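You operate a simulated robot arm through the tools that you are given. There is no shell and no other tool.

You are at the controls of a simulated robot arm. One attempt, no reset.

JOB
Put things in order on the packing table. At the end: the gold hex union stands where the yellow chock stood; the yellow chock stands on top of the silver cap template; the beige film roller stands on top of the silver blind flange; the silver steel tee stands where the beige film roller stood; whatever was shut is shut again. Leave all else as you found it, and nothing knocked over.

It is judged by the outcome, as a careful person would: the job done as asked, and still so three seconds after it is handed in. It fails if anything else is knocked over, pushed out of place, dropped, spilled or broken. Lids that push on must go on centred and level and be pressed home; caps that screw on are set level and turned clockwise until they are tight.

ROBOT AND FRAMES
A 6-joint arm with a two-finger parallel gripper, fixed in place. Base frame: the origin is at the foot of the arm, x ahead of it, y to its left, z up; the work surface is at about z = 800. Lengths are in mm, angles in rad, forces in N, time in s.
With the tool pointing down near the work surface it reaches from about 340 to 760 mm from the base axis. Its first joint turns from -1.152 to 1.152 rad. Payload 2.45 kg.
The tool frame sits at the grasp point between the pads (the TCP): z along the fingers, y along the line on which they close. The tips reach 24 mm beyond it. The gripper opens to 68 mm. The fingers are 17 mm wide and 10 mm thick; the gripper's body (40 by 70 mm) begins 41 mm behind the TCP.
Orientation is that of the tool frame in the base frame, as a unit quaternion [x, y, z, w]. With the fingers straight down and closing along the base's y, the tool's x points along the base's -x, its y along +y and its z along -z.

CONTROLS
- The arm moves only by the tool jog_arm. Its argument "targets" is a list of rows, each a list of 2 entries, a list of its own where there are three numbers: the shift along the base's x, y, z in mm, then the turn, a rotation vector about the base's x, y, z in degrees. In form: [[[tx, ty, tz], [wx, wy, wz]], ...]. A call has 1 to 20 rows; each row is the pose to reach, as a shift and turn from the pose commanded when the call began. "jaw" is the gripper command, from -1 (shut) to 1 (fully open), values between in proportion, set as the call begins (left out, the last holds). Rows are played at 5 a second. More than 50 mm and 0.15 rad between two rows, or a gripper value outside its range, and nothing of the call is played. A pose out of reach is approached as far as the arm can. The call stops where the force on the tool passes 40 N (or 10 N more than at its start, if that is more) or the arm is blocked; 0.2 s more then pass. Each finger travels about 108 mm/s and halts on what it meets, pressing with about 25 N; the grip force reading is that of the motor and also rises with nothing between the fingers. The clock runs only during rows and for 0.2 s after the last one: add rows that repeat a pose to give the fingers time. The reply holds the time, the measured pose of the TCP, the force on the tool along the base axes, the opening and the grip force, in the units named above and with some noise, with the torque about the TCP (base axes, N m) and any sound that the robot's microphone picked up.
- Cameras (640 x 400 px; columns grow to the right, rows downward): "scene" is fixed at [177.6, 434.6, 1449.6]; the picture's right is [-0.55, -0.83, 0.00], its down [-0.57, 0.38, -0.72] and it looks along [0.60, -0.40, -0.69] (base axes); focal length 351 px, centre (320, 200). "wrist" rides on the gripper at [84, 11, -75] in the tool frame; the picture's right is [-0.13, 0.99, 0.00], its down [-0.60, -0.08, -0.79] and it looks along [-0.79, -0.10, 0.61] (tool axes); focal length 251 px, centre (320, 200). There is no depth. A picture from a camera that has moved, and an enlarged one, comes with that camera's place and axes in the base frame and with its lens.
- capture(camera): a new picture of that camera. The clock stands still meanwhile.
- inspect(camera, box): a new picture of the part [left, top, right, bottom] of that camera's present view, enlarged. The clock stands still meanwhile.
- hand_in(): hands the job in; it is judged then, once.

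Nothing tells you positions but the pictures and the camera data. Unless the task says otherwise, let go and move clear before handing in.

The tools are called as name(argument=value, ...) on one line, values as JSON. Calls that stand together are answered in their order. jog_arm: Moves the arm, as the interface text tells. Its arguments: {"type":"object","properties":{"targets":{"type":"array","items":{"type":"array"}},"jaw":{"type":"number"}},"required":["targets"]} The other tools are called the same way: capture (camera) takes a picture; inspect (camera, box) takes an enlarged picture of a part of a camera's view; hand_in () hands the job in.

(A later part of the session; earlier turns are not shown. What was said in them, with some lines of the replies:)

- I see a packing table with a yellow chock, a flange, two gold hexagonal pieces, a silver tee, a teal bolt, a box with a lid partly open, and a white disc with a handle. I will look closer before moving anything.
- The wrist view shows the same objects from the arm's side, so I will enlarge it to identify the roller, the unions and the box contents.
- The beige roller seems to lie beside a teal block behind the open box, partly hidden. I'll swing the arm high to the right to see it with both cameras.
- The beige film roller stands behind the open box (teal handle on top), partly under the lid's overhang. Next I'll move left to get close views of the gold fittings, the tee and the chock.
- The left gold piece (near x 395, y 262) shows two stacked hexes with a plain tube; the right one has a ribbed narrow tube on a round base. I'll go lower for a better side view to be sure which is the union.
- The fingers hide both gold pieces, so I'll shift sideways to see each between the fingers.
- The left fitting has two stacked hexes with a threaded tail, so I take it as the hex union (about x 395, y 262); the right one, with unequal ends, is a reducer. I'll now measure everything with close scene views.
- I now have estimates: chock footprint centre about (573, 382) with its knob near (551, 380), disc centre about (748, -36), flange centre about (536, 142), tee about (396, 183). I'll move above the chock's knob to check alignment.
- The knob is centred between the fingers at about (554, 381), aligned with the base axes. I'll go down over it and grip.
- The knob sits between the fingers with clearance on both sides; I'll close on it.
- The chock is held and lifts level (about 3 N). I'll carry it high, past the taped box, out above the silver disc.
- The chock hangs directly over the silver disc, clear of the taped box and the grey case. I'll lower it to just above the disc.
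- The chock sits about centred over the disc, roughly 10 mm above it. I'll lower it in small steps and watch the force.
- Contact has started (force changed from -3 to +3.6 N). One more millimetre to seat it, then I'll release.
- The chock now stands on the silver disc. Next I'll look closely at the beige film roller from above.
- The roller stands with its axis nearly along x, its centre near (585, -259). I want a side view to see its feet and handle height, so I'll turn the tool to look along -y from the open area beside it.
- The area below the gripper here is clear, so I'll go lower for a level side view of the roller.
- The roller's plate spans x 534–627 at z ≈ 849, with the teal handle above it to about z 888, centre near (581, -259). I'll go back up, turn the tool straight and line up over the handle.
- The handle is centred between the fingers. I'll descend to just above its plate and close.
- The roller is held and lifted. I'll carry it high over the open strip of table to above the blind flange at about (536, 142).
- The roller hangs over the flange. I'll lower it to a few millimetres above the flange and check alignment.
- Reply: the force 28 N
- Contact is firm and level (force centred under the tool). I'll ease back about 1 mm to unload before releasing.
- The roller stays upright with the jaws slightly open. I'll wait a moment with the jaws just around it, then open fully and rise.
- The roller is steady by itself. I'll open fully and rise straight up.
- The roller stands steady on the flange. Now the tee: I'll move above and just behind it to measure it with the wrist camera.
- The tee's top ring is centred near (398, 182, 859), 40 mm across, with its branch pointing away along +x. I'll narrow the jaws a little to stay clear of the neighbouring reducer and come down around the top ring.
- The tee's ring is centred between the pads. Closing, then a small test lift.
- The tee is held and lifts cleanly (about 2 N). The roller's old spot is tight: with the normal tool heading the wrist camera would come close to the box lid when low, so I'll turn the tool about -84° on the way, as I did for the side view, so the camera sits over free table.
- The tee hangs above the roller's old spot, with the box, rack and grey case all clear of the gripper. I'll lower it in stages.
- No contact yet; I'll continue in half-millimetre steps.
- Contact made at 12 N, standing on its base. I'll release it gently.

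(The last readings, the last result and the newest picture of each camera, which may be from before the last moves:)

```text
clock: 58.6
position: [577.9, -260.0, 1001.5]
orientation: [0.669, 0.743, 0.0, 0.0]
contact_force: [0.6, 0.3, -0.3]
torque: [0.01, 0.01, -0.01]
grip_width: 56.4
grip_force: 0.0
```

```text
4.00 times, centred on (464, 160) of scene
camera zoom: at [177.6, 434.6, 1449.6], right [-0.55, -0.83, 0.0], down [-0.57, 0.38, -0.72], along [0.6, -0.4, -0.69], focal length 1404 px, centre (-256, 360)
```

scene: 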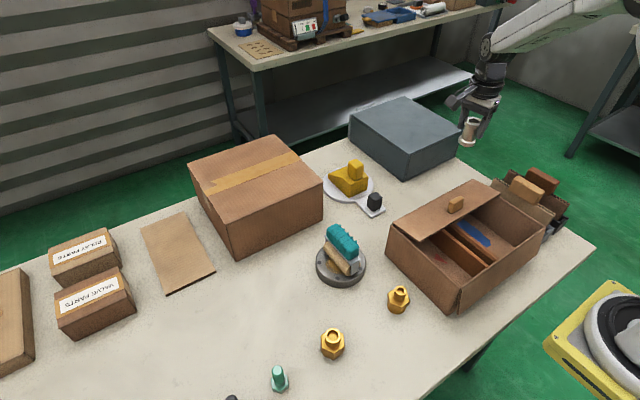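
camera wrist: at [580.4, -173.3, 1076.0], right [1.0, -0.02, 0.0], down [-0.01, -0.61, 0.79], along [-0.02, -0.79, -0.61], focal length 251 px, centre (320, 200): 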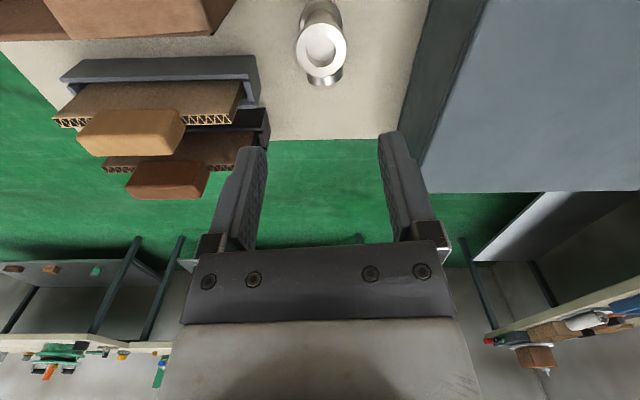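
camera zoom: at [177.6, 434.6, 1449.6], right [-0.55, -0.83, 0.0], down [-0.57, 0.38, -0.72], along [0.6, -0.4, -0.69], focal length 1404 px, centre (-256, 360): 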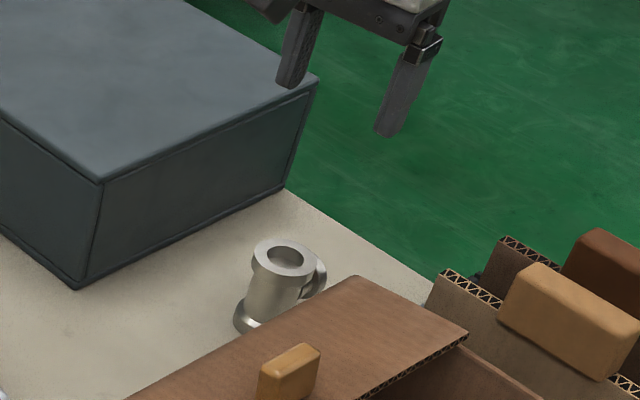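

The tee stands on the roller's old spot. Now I'll return to the left side, turn the tool straight again, and look at the hex union.

jog_arm(targets=[[[0, 35, 0], [0, 0, 7]], [[0, 70, 0], [0, 0, 14]], [[-4, 105, 0], [0, 0, 21]], [[-10, 140, 0], [0, 0, 28]], [[-20, 172, 0], [0, 0, 35]], [[-36, 204, 0], [0, 0, 42]], [[-56, 236, 0], [0, 0, 49]], [[-76, 268, 0], [0, 0, 56]], [[-96, 300, 0], [0, 0, 63]], [[-116, 332, 0], [0, 0, 70]], [[-136, 364, 0], [0, 0, 77]], [[-156, 396, 0], [0, 0, 84]], [[-174, 430, 0], [0, 0, 84]], [[-192, 464, 0], [0, 0, 84]], [[-208, 495, 0], [0, 0, 84]], [[-220, 515, -20], [0, 0, 84]], [[-223, 521, -45], [0, 0, 84]], [[-223, 521, -60], [0, 0, 84]], [[-223, 521, -60], [0, 0, 84]]])

capture(camera="wrist")

inspect(camera="wrist", box=[270, 50, 390, 180])

capture(camera="scene")

```text
clock: 62.6
position: [354.9, 262.1, 941.1]
orientation: [-0.001, 1.0, 0.0, 0.0]
contact_force: [-0.3, 0.1, 0.4]
torque: [0.0, -0.03, 0.0]
grip_width: 56.0
grip_force: 0.1
```

```text
taken
camera wrist: at [271.6, 273.8, 1016.1], right [0.13, 0.99, 0.0], down [0.6, -0.08, 0.79], along [0.79, -0.1, -0.61], focal length 251 px, centre (320, 200)
```

wrist: 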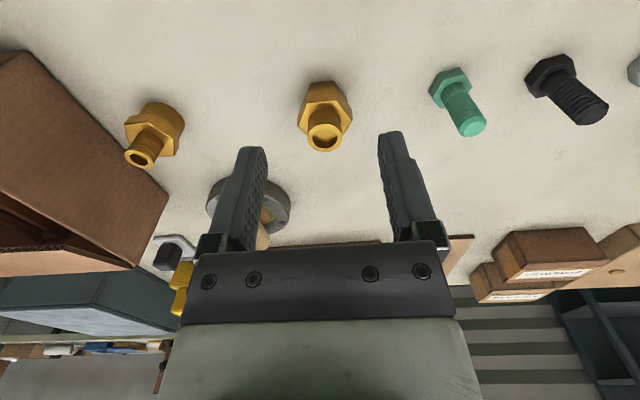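

```text
3.08 times, centred on (330, 115) of wrist
camera zoom: at [271.6, 273.8, 1016.1], right [0.13, 0.99, 0.0], down [0.6, -0.08, 0.79], along [0.79, -0.1, -0.61], focal length 774 px, centre (289, 462)
```

zoom: 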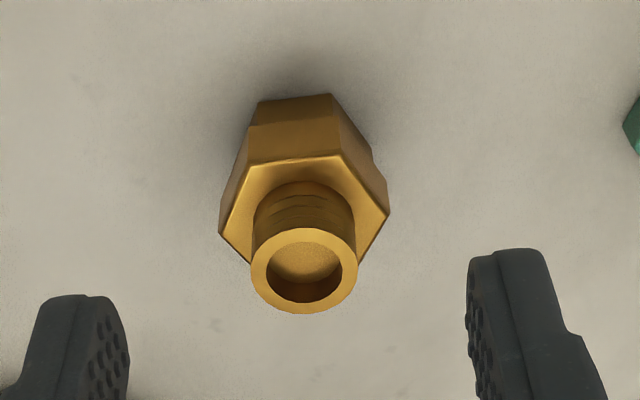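

```text
taken
```

scene: 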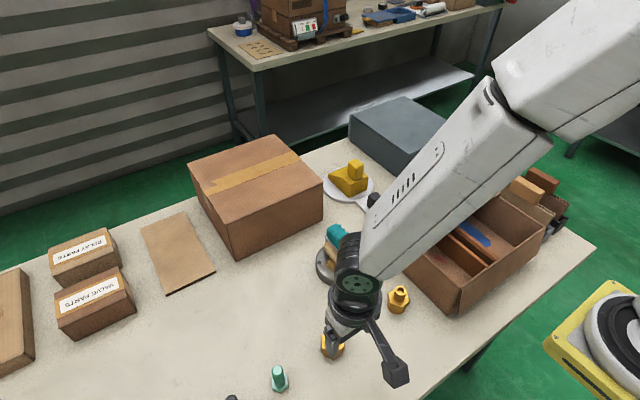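

The union's hex has flats facing ±x, centre about (395, 262), 38 mm across flats, top at z ≈ 859. I'll turn the tool 30° so the pads meet two flats, and come over it.

jog_arm(targets=[[[10, 0, 0], [0, 0, 7.5]], [[20, 0, 0], [0, 0, 15]], [[30, 0, -10], [0, 0, 22.5]], [[39.2, 0, -25], [0, 0, 30]], [[39.2, 0, -41], [0, 0, 30]], [[39.2, 0, -41], [0, 0, 30]]], jaw=0.8)

capture(camera="wrist")

inspect(camera="wrist", box=[240, 20, 400, 200])

```text
clock: 64.0
position: [396.5, 261.6, 899.8]
orientation: [-0.26, 0.966, 0.0, -0.001]
contact_force: [0.4, 0.8, 0.3]
torque: [0.01, 0.0, -0.01]
grip_width: 61.3
grip_force: 0.2
```

```text
taken
camera wrist: at [317.4, 230.0, 974.8], right [-0.38, 0.92, 0.0], down [0.56, 0.23, 0.79], along [0.73, 0.31, -0.61], focal length 251 px, centre (320, 200)
```

wrist: 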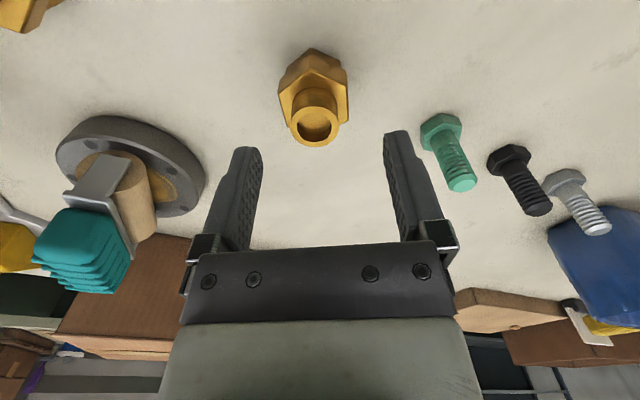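

```text
2.22 times, centred on (320, 110) of wrist
camera zoom: at [317.4, 230.0, 974.8], right [-0.38, 0.92, 0.0], down [0.56, 0.23, 0.79], along [0.73, 0.31, -0.61], focal length 559 px, centre (320, 400)
```

zoom: 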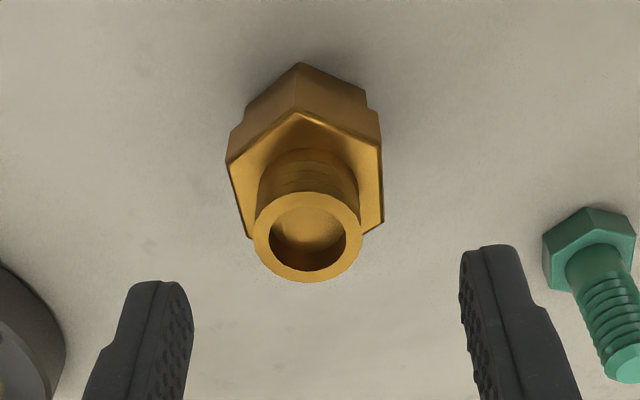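

jog_arm(targets=[[[0.8, -1, -25], [0, 0, 0]], [[0.8, -1, -50], [0, 0, 0]], [[0.8, -1, -63], [0, 0, 0]], [[0.8, -1, -68], [0, 0, 0]], [[0.8, -1, -68], [0, 0, 0]]])

capture(camera="wrist")

```text
clock: 65.2
position: [396.3, 260.4, 831.2]
orientation: [-0.259, 0.966, 0.0, -0.001]
contact_force: [-0.9, 0.0, 0.0]
torque: [-0.02, 0.02, 0.01]
grip_width: 61.1
grip_force: 0.1
```

```text
taken
camera wrist: at [317.6, 228.8, 906.8], right [-0.38, 0.92, 0.0], down [0.56, 0.23, 0.79], along [0.73, 0.3, -0.61], focal length 251 px, centre (320, 200)
```

wrist: 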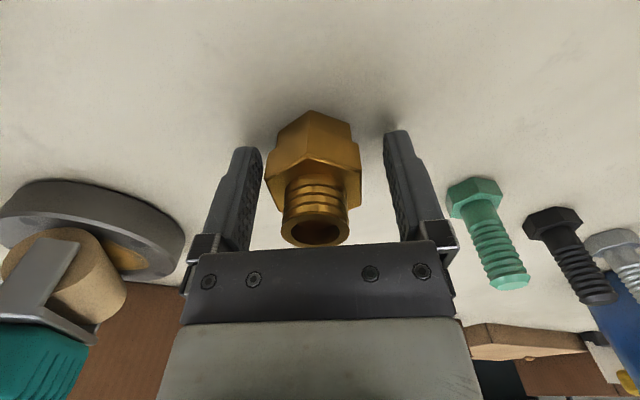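

The union sits about 3 mm toward one finger, so I'll nudge sideways to centre it and then close.

jog_arm(targets=[[[0.7, -1.2, 0], [0, 0, 0]], [[1.3, -2.3, 0], [0, 0, 0]], [[1.3, -2.3, 0], [0, 0, 0]]])

jog_arm(targets=[[[0, 0, 0], [0, 0, 0]], [[0, 0, 0], [0, 0, 0]], [[0, 0, 0], [0, 0, 0]], [[0, 0, 0], [0, 0, 0]]], jaw=-1)

capture(camera="wrist")

```text
clock: 66.0
position: [396.6, 257.8, 831.9]
orientation: [-0.259, 0.966, 0.0, 0.0]
contact_force: [0.4, 0.4, 0.3]
torque: [0.0, 0.01, -0.02]
grip_width: 61.2
grip_force: 0.1
```

```text
clock: 67.0
position: [395.8, 257.1, 832.5]
orientation: [-0.258, 0.966, 0.0, 0.0]
contact_force: [-0.9, 1.5, 1.0]
torque: [0.02, 0.09, -0.02]
grip_width: 37.9
grip_force: 24.7
```

```text
taken
camera wrist: at [318.7, 226.6, 906.9], right [-0.38, 0.92, 0.0], down [0.56, 0.23, 0.79], along [0.73, 0.3, -0.61], focal length 251 px, centre (320, 200)
```

wrist: 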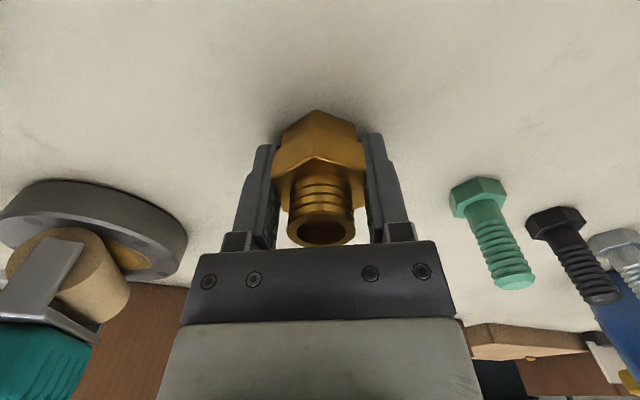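

The union is gripped on its flats and centred on the tool. I'll lift it, carry it to the chock's old spot at about (574, 382), and stop just above the table.

jog_arm(targets=[[[0, 0, 5], [0, 0, 0]], [[0, 0, 30], [0, 0, 0]], [[0, 0, 65], [0, 0, 0]], [[0, 0, 100], [0, 0, 0]], [[30, 21, 100], [0, 0, 0]], [[62, 43, 100], [0, 0, 0]], [[95, 66, 100], [0, 0, 0]], [[128, 89, 100], [0, 0, 0]], [[156, 109, 100], [0, 0, 0]], [[172, 120, 90], [0, 0, 0]], [[176.7, 123.3, 70], [0, 0, 0]], [[176.7, 123.3, 45], [0, 0, 0]], [[176.7, 123.3, 20], [0, 0, 0]], [[176.7, 123.3, 20], [0, 0, 0]]])

capture(camera="wrist")

capture(camera="scene")

```text
clock: 70.0
position: [573.3, 381.5, 851.8]
orientation: [-0.259, 0.966, -0.001, -0.001]
contact_force: [-0.1, 0.1, -2.0]
torque: [-0.01, 0.02, 0.0]
grip_width: 37.8
grip_force: 25.5
```

```text
taken
camera wrist: at [495.0, 349.5, 926.2], right [-0.38, 0.92, 0.0], down [0.56, 0.23, 0.79], along [0.73, 0.3, -0.61], focal length 251 px, centre (320, 200)
```

wrist: 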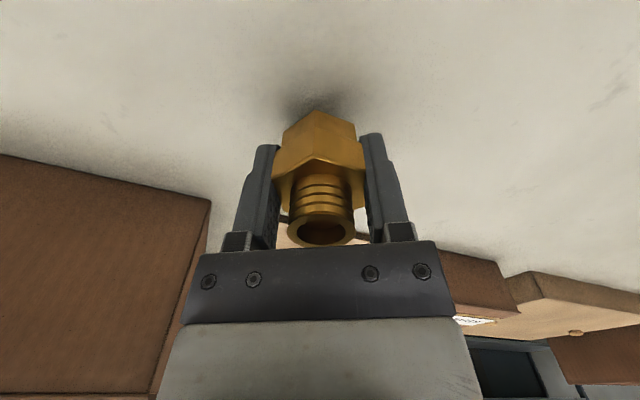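

```text
taken
```

scene: 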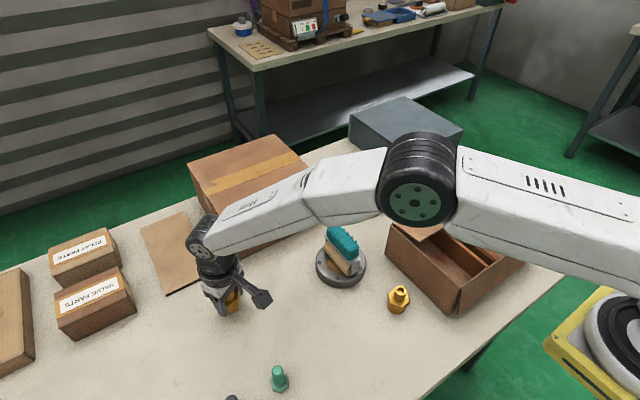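

jog_arm(targets=[[[0, 0, -10], [0, 0, 0]], [[0, 0, -16], [0, 0, 0]], [[0, 0, -18], [0, 0, 0]], [[0, 0, -19], [0, 0, 0]], [[0, 0, -19], [0, 0, 0]]])

```text
clock: 71.2
position: [573.7, 380.8, 832.5]
orientation: [-0.259, 0.966, 0.0, 0.0]
contact_force: [0.2, 0.0, -2.2]
torque: [-0.02, 0.01, -0.03]
grip_width: 37.9
grip_force: 25.1
```

jog_arm(targets=[[[0, 0, -0.5], [0, 0, 0]], [[0, 0, -1], [0, 0, 0]], [[0, 0, -1], [0, 0, 0]]])

```text
clock: 72.0
position: [573.8, 380.7, 832.2]
orientation: [-0.259, 0.966, 0.0, 0.0]
contact_force: [0.2, 0.3, -1.6]
torque: [-0.02, -0.03, -0.02]
grip_width: 37.9
grip_force: 25.3
```

Still free of the table by a fraction; two more half-millimetre steps.

jog_arm(targets=[[[0, 0, -0.5], [0, 0, 0]], [[0, 0, -1], [0, 0, 0]], [[0, 0, -1], [0, 0, 0]]])

```text
clock: 72.8
position: [573.2, 380.5, 831.6]
orientation: [-0.259, 0.966, 0.0, 0.0]
contact_force: [-3.9, -3.0, 8.6]
torque: [-0.21, 0.18, -0.08]
grip_width: 38.0
grip_force: 24.8
```

Contact at about 9 N: the union stands on the table. I'll open the jaws and rise.

jog_arm(targets=[[[0, 0, 0.3], [0, 0, 0]], [[0, 0, 0.3], [0, 0, 0]], [[0, 0, 0.3], [0, 0, 0]], [[0, 0, 0.3], [0, 0, 0]]], jaw=0.7)

jog_arm(targets=[[[0, 0, 15], [0, 0, 0]], [[0, 0, 45], [0, 0, 0]], [[0, 0, 85], [0, 0, 0]], [[0, 0, 125], [0, 0, 0]], [[0, 0, 165], [0, 0, 0]], [[0, 0, 165], [0, 0, 0]]])

capture(camera="wrist")

inspect(camera="scene", box=[180, 200, 300, 340])

```text
clock: 73.8
position: [574.9, 381.3, 831.1]
orientation: [-0.259, 0.966, 0.0, 0.0]
contact_force: [-0.1, 0.0, -0.4]
torque: [0.02, -0.03, -0.02]
grip_width: 57.8
grip_force: 0.1
```

```text
clock: 75.2
position: [572.7, 380.8, 996.5]
orientation: [-0.259, 0.966, 0.001, 0.0]
contact_force: [-0.2, 0.2, 0.0]
torque: [-0.02, 0.0, -0.03]
grip_width: 57.7
grip_force: 0.1
```

```text
taken
camera wrist: at [494.7, 349.3, 1071.0], right [-0.38, 0.92, 0.0], down [0.56, 0.23, 0.79], along [0.73, 0.3, -0.61], focal length 251 px, centre (320, 200)
```

wrist: 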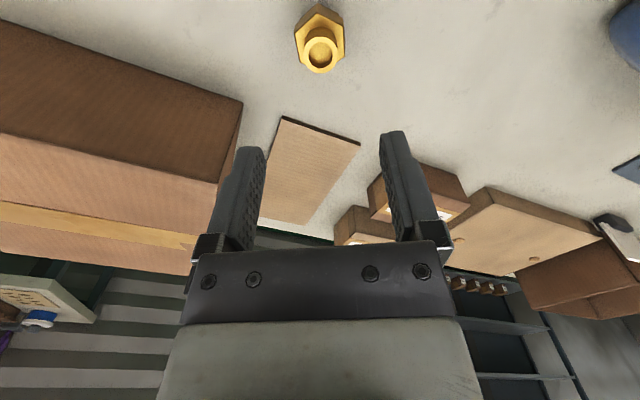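

```text
2.86 times, centred on (240, 270) of scene
camera zoom: at [177.6, 434.6, 1449.6], right [-0.55, -0.83, 0.0], down [-0.57, 0.38, -0.72], along [0.6, -0.4, -0.69], focal length 1002 px, centre (549, 0)
```

zoom: 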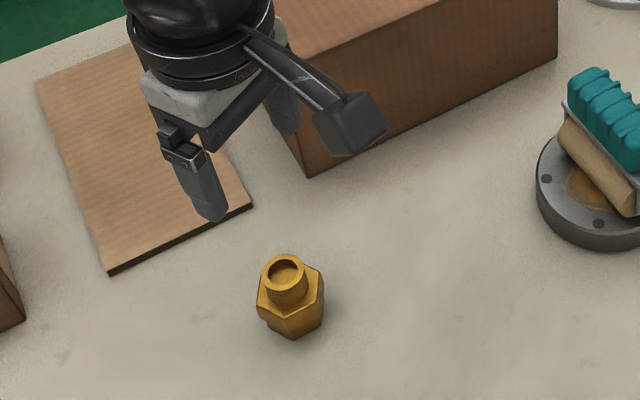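

The union stands on the chock's old spot. Before finishing I'll look at the left end of the table, which the scene camera does not show, to be sure no similar item was overlooked.

jog_arm(targets=[[[-25, 5, 5], [0, 0, 6]], [[-50, 10, 10], [0, 0, 12]], [[-80, 10, 15], [0, 0, 18]], [[-110, 10, 20], [0, 0, 24]], [[-140, 10, 25], [0, 0, 30]], [[-165, 5, 30], [0, 0, 36]], [[-185, 0, 30], [0, 0, 40]], [[-185, 0, 30], [0, 0, 40]]])

capture(camera="wrist")

capture(camera="scene")

```text
clock: 77.0
position: [388.8, 381.6, 1027.7]
orientation: [-0.574, 0.819, 0.0, 0.0]
contact_force: [-0.7, -0.1, -0.6]
torque: [0.0, 0.0, 0.0]
grip_width: 57.8
grip_force: 0.0
```

```text
taken
camera wrist: at [349.2, 307.0, 1101.8], right [-0.89, 0.46, 0.0], down [0.28, 0.54, 0.79], along [0.36, 0.7, -0.61], focal length 251 px, centre (320, 200)
```

wrist: 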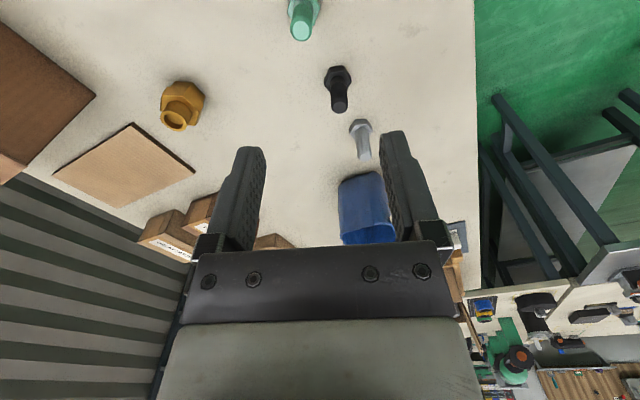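

```text
taken
```

scene: 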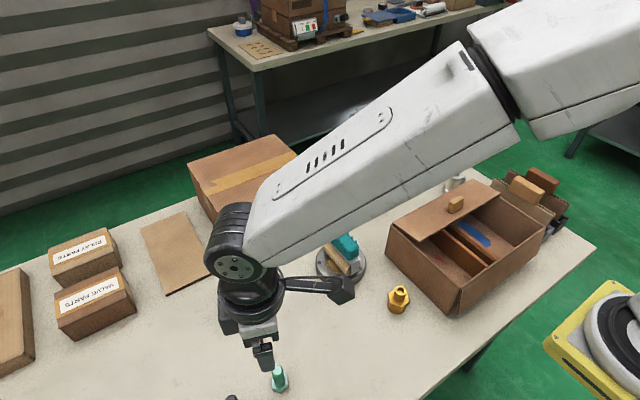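

The left end holds only bolts and bins, nothing that matches the named items. I'll move the arm clear to the right, high up, and check the whole scene.

jog_arm(targets=[[[0, -30, 20], [0, 0, -6]], [[0, -65, 40], [0, 0, -12]], [[0, -100, 60], [0, 0, -18]], [[0, -138, 78], [0, 0, -24]], [[0, -176, 78], [0, 0, -30]], [[0, -214, 78], [0, 0, -36]], [[0, -252, 78], [0, 0, -42]], [[0, -290, 78], [0, 0, -48]], [[2, -328, 78], [0, 0, -54]], [[4, -366, 78], [0, 0, -60]], [[6, -404, 78], [0, 0, -66]], [[8, -442, 78], [0, 0, -72]], [[10, -475, 78], [0, 0, -80]], [[10, -502, 78], [0, 0, -88]], [[10, -502, 78], [0, 0, -94]], [[10, -502, 78], [0, 0, -94]]])

capture(camera="scene")

inspect(camera="scene", box=[300, 140, 420, 300])

inspect(camera="scene", box=[400, 140, 600, 320])

inspect(camera="scene", box=[180, 200, 300, 340])

```text
clock: 80.4
position: [398.6, -120.6, 1104.3]
orientation: [0.209, 0.978, 0.0, 0.0]
contact_force: [0.8, 0.6, 0.4]
torque: [-0.01, -0.03, 0.01]
grip_width: 57.8
grip_force: 0.1
```

```text
taken
```

scene: 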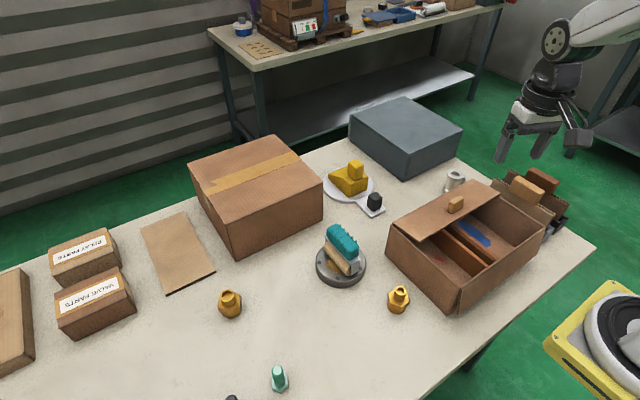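

```text
2.50 times, centred on (360, 220) of scene
camera zoom: at [177.6, 434.6, 1449.6], right [-0.55, -0.83, 0.0], down [-0.57, 0.38, -0.72], along [0.6, -0.4, -0.69], focal length 877 px, centre (220, 150)
```

zoom: 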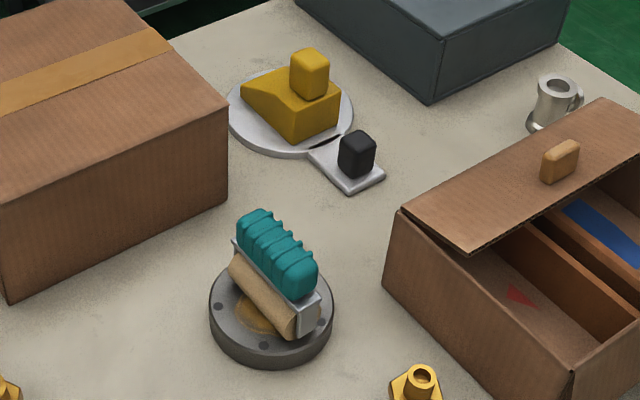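

```text
2.22 times, centred on (500, 230) of scene
camera zoom: at [177.6, 434.6, 1449.6], right [-0.55, -0.83, 0.0], down [-0.57, 0.38, -0.72], along [0.6, -0.4, -0.69], focal length 780 px, centre (-80, 133)
```

zoom: 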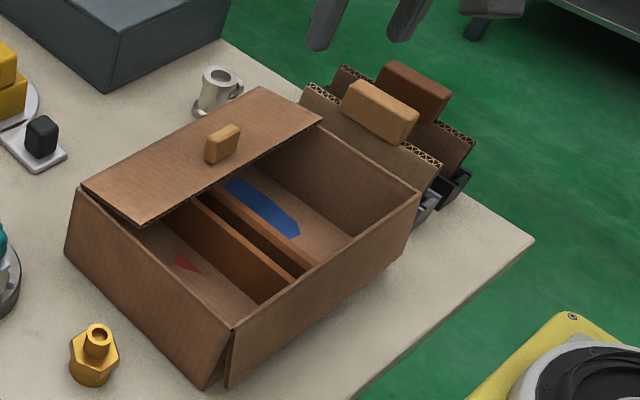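

```text
2.86 times, centred on (240, 270) of scene
camera zoom: at [177.6, 434.6, 1449.6], right [-0.55, -0.83, 0.0], down [-0.57, 0.38, -0.72], along [0.6, -0.4, -0.69], focal length 1002 px, centre (549, 0)
```

zoom: 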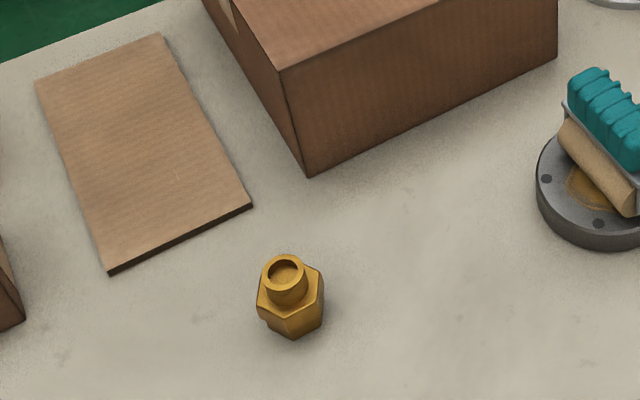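

Everything is in place: the union is on the chock's old spot, the chock is on the silver disc, the roller is on the flange, and the tee is on the roller's old spot. The box lid and all other items look as I found them, nothing was opened, and the arm is clear, so I'm handing in.

hand_in()

```text
The job is handed in.
```

The job is handed in. The scene camera, checked just before, showed all four pieces standing where you asked:

- **Gold hex union:** it stands where the yellow chock stood.
- **Yellow chock:** it stands on the silver cap template, roughly centred on the disc.
- **Beige film roller:** it stands upright on the silver blind flange. It stayed steady for about 40 s after I released it.
- **Silver steel tee:** it stands where the film roller stood. I turned it about 84° so the wrist camera would clear the box lid, so its side branch now points a different way.

There were two gold hex fittings. I took the one with two stacked hexes as the union and left the other, which has unequal threaded ends, where it was.

I opened nothing, so nothing needed shutting again. The box with its lid ajar and everything else looks as I found it, and nothing was knocked over.
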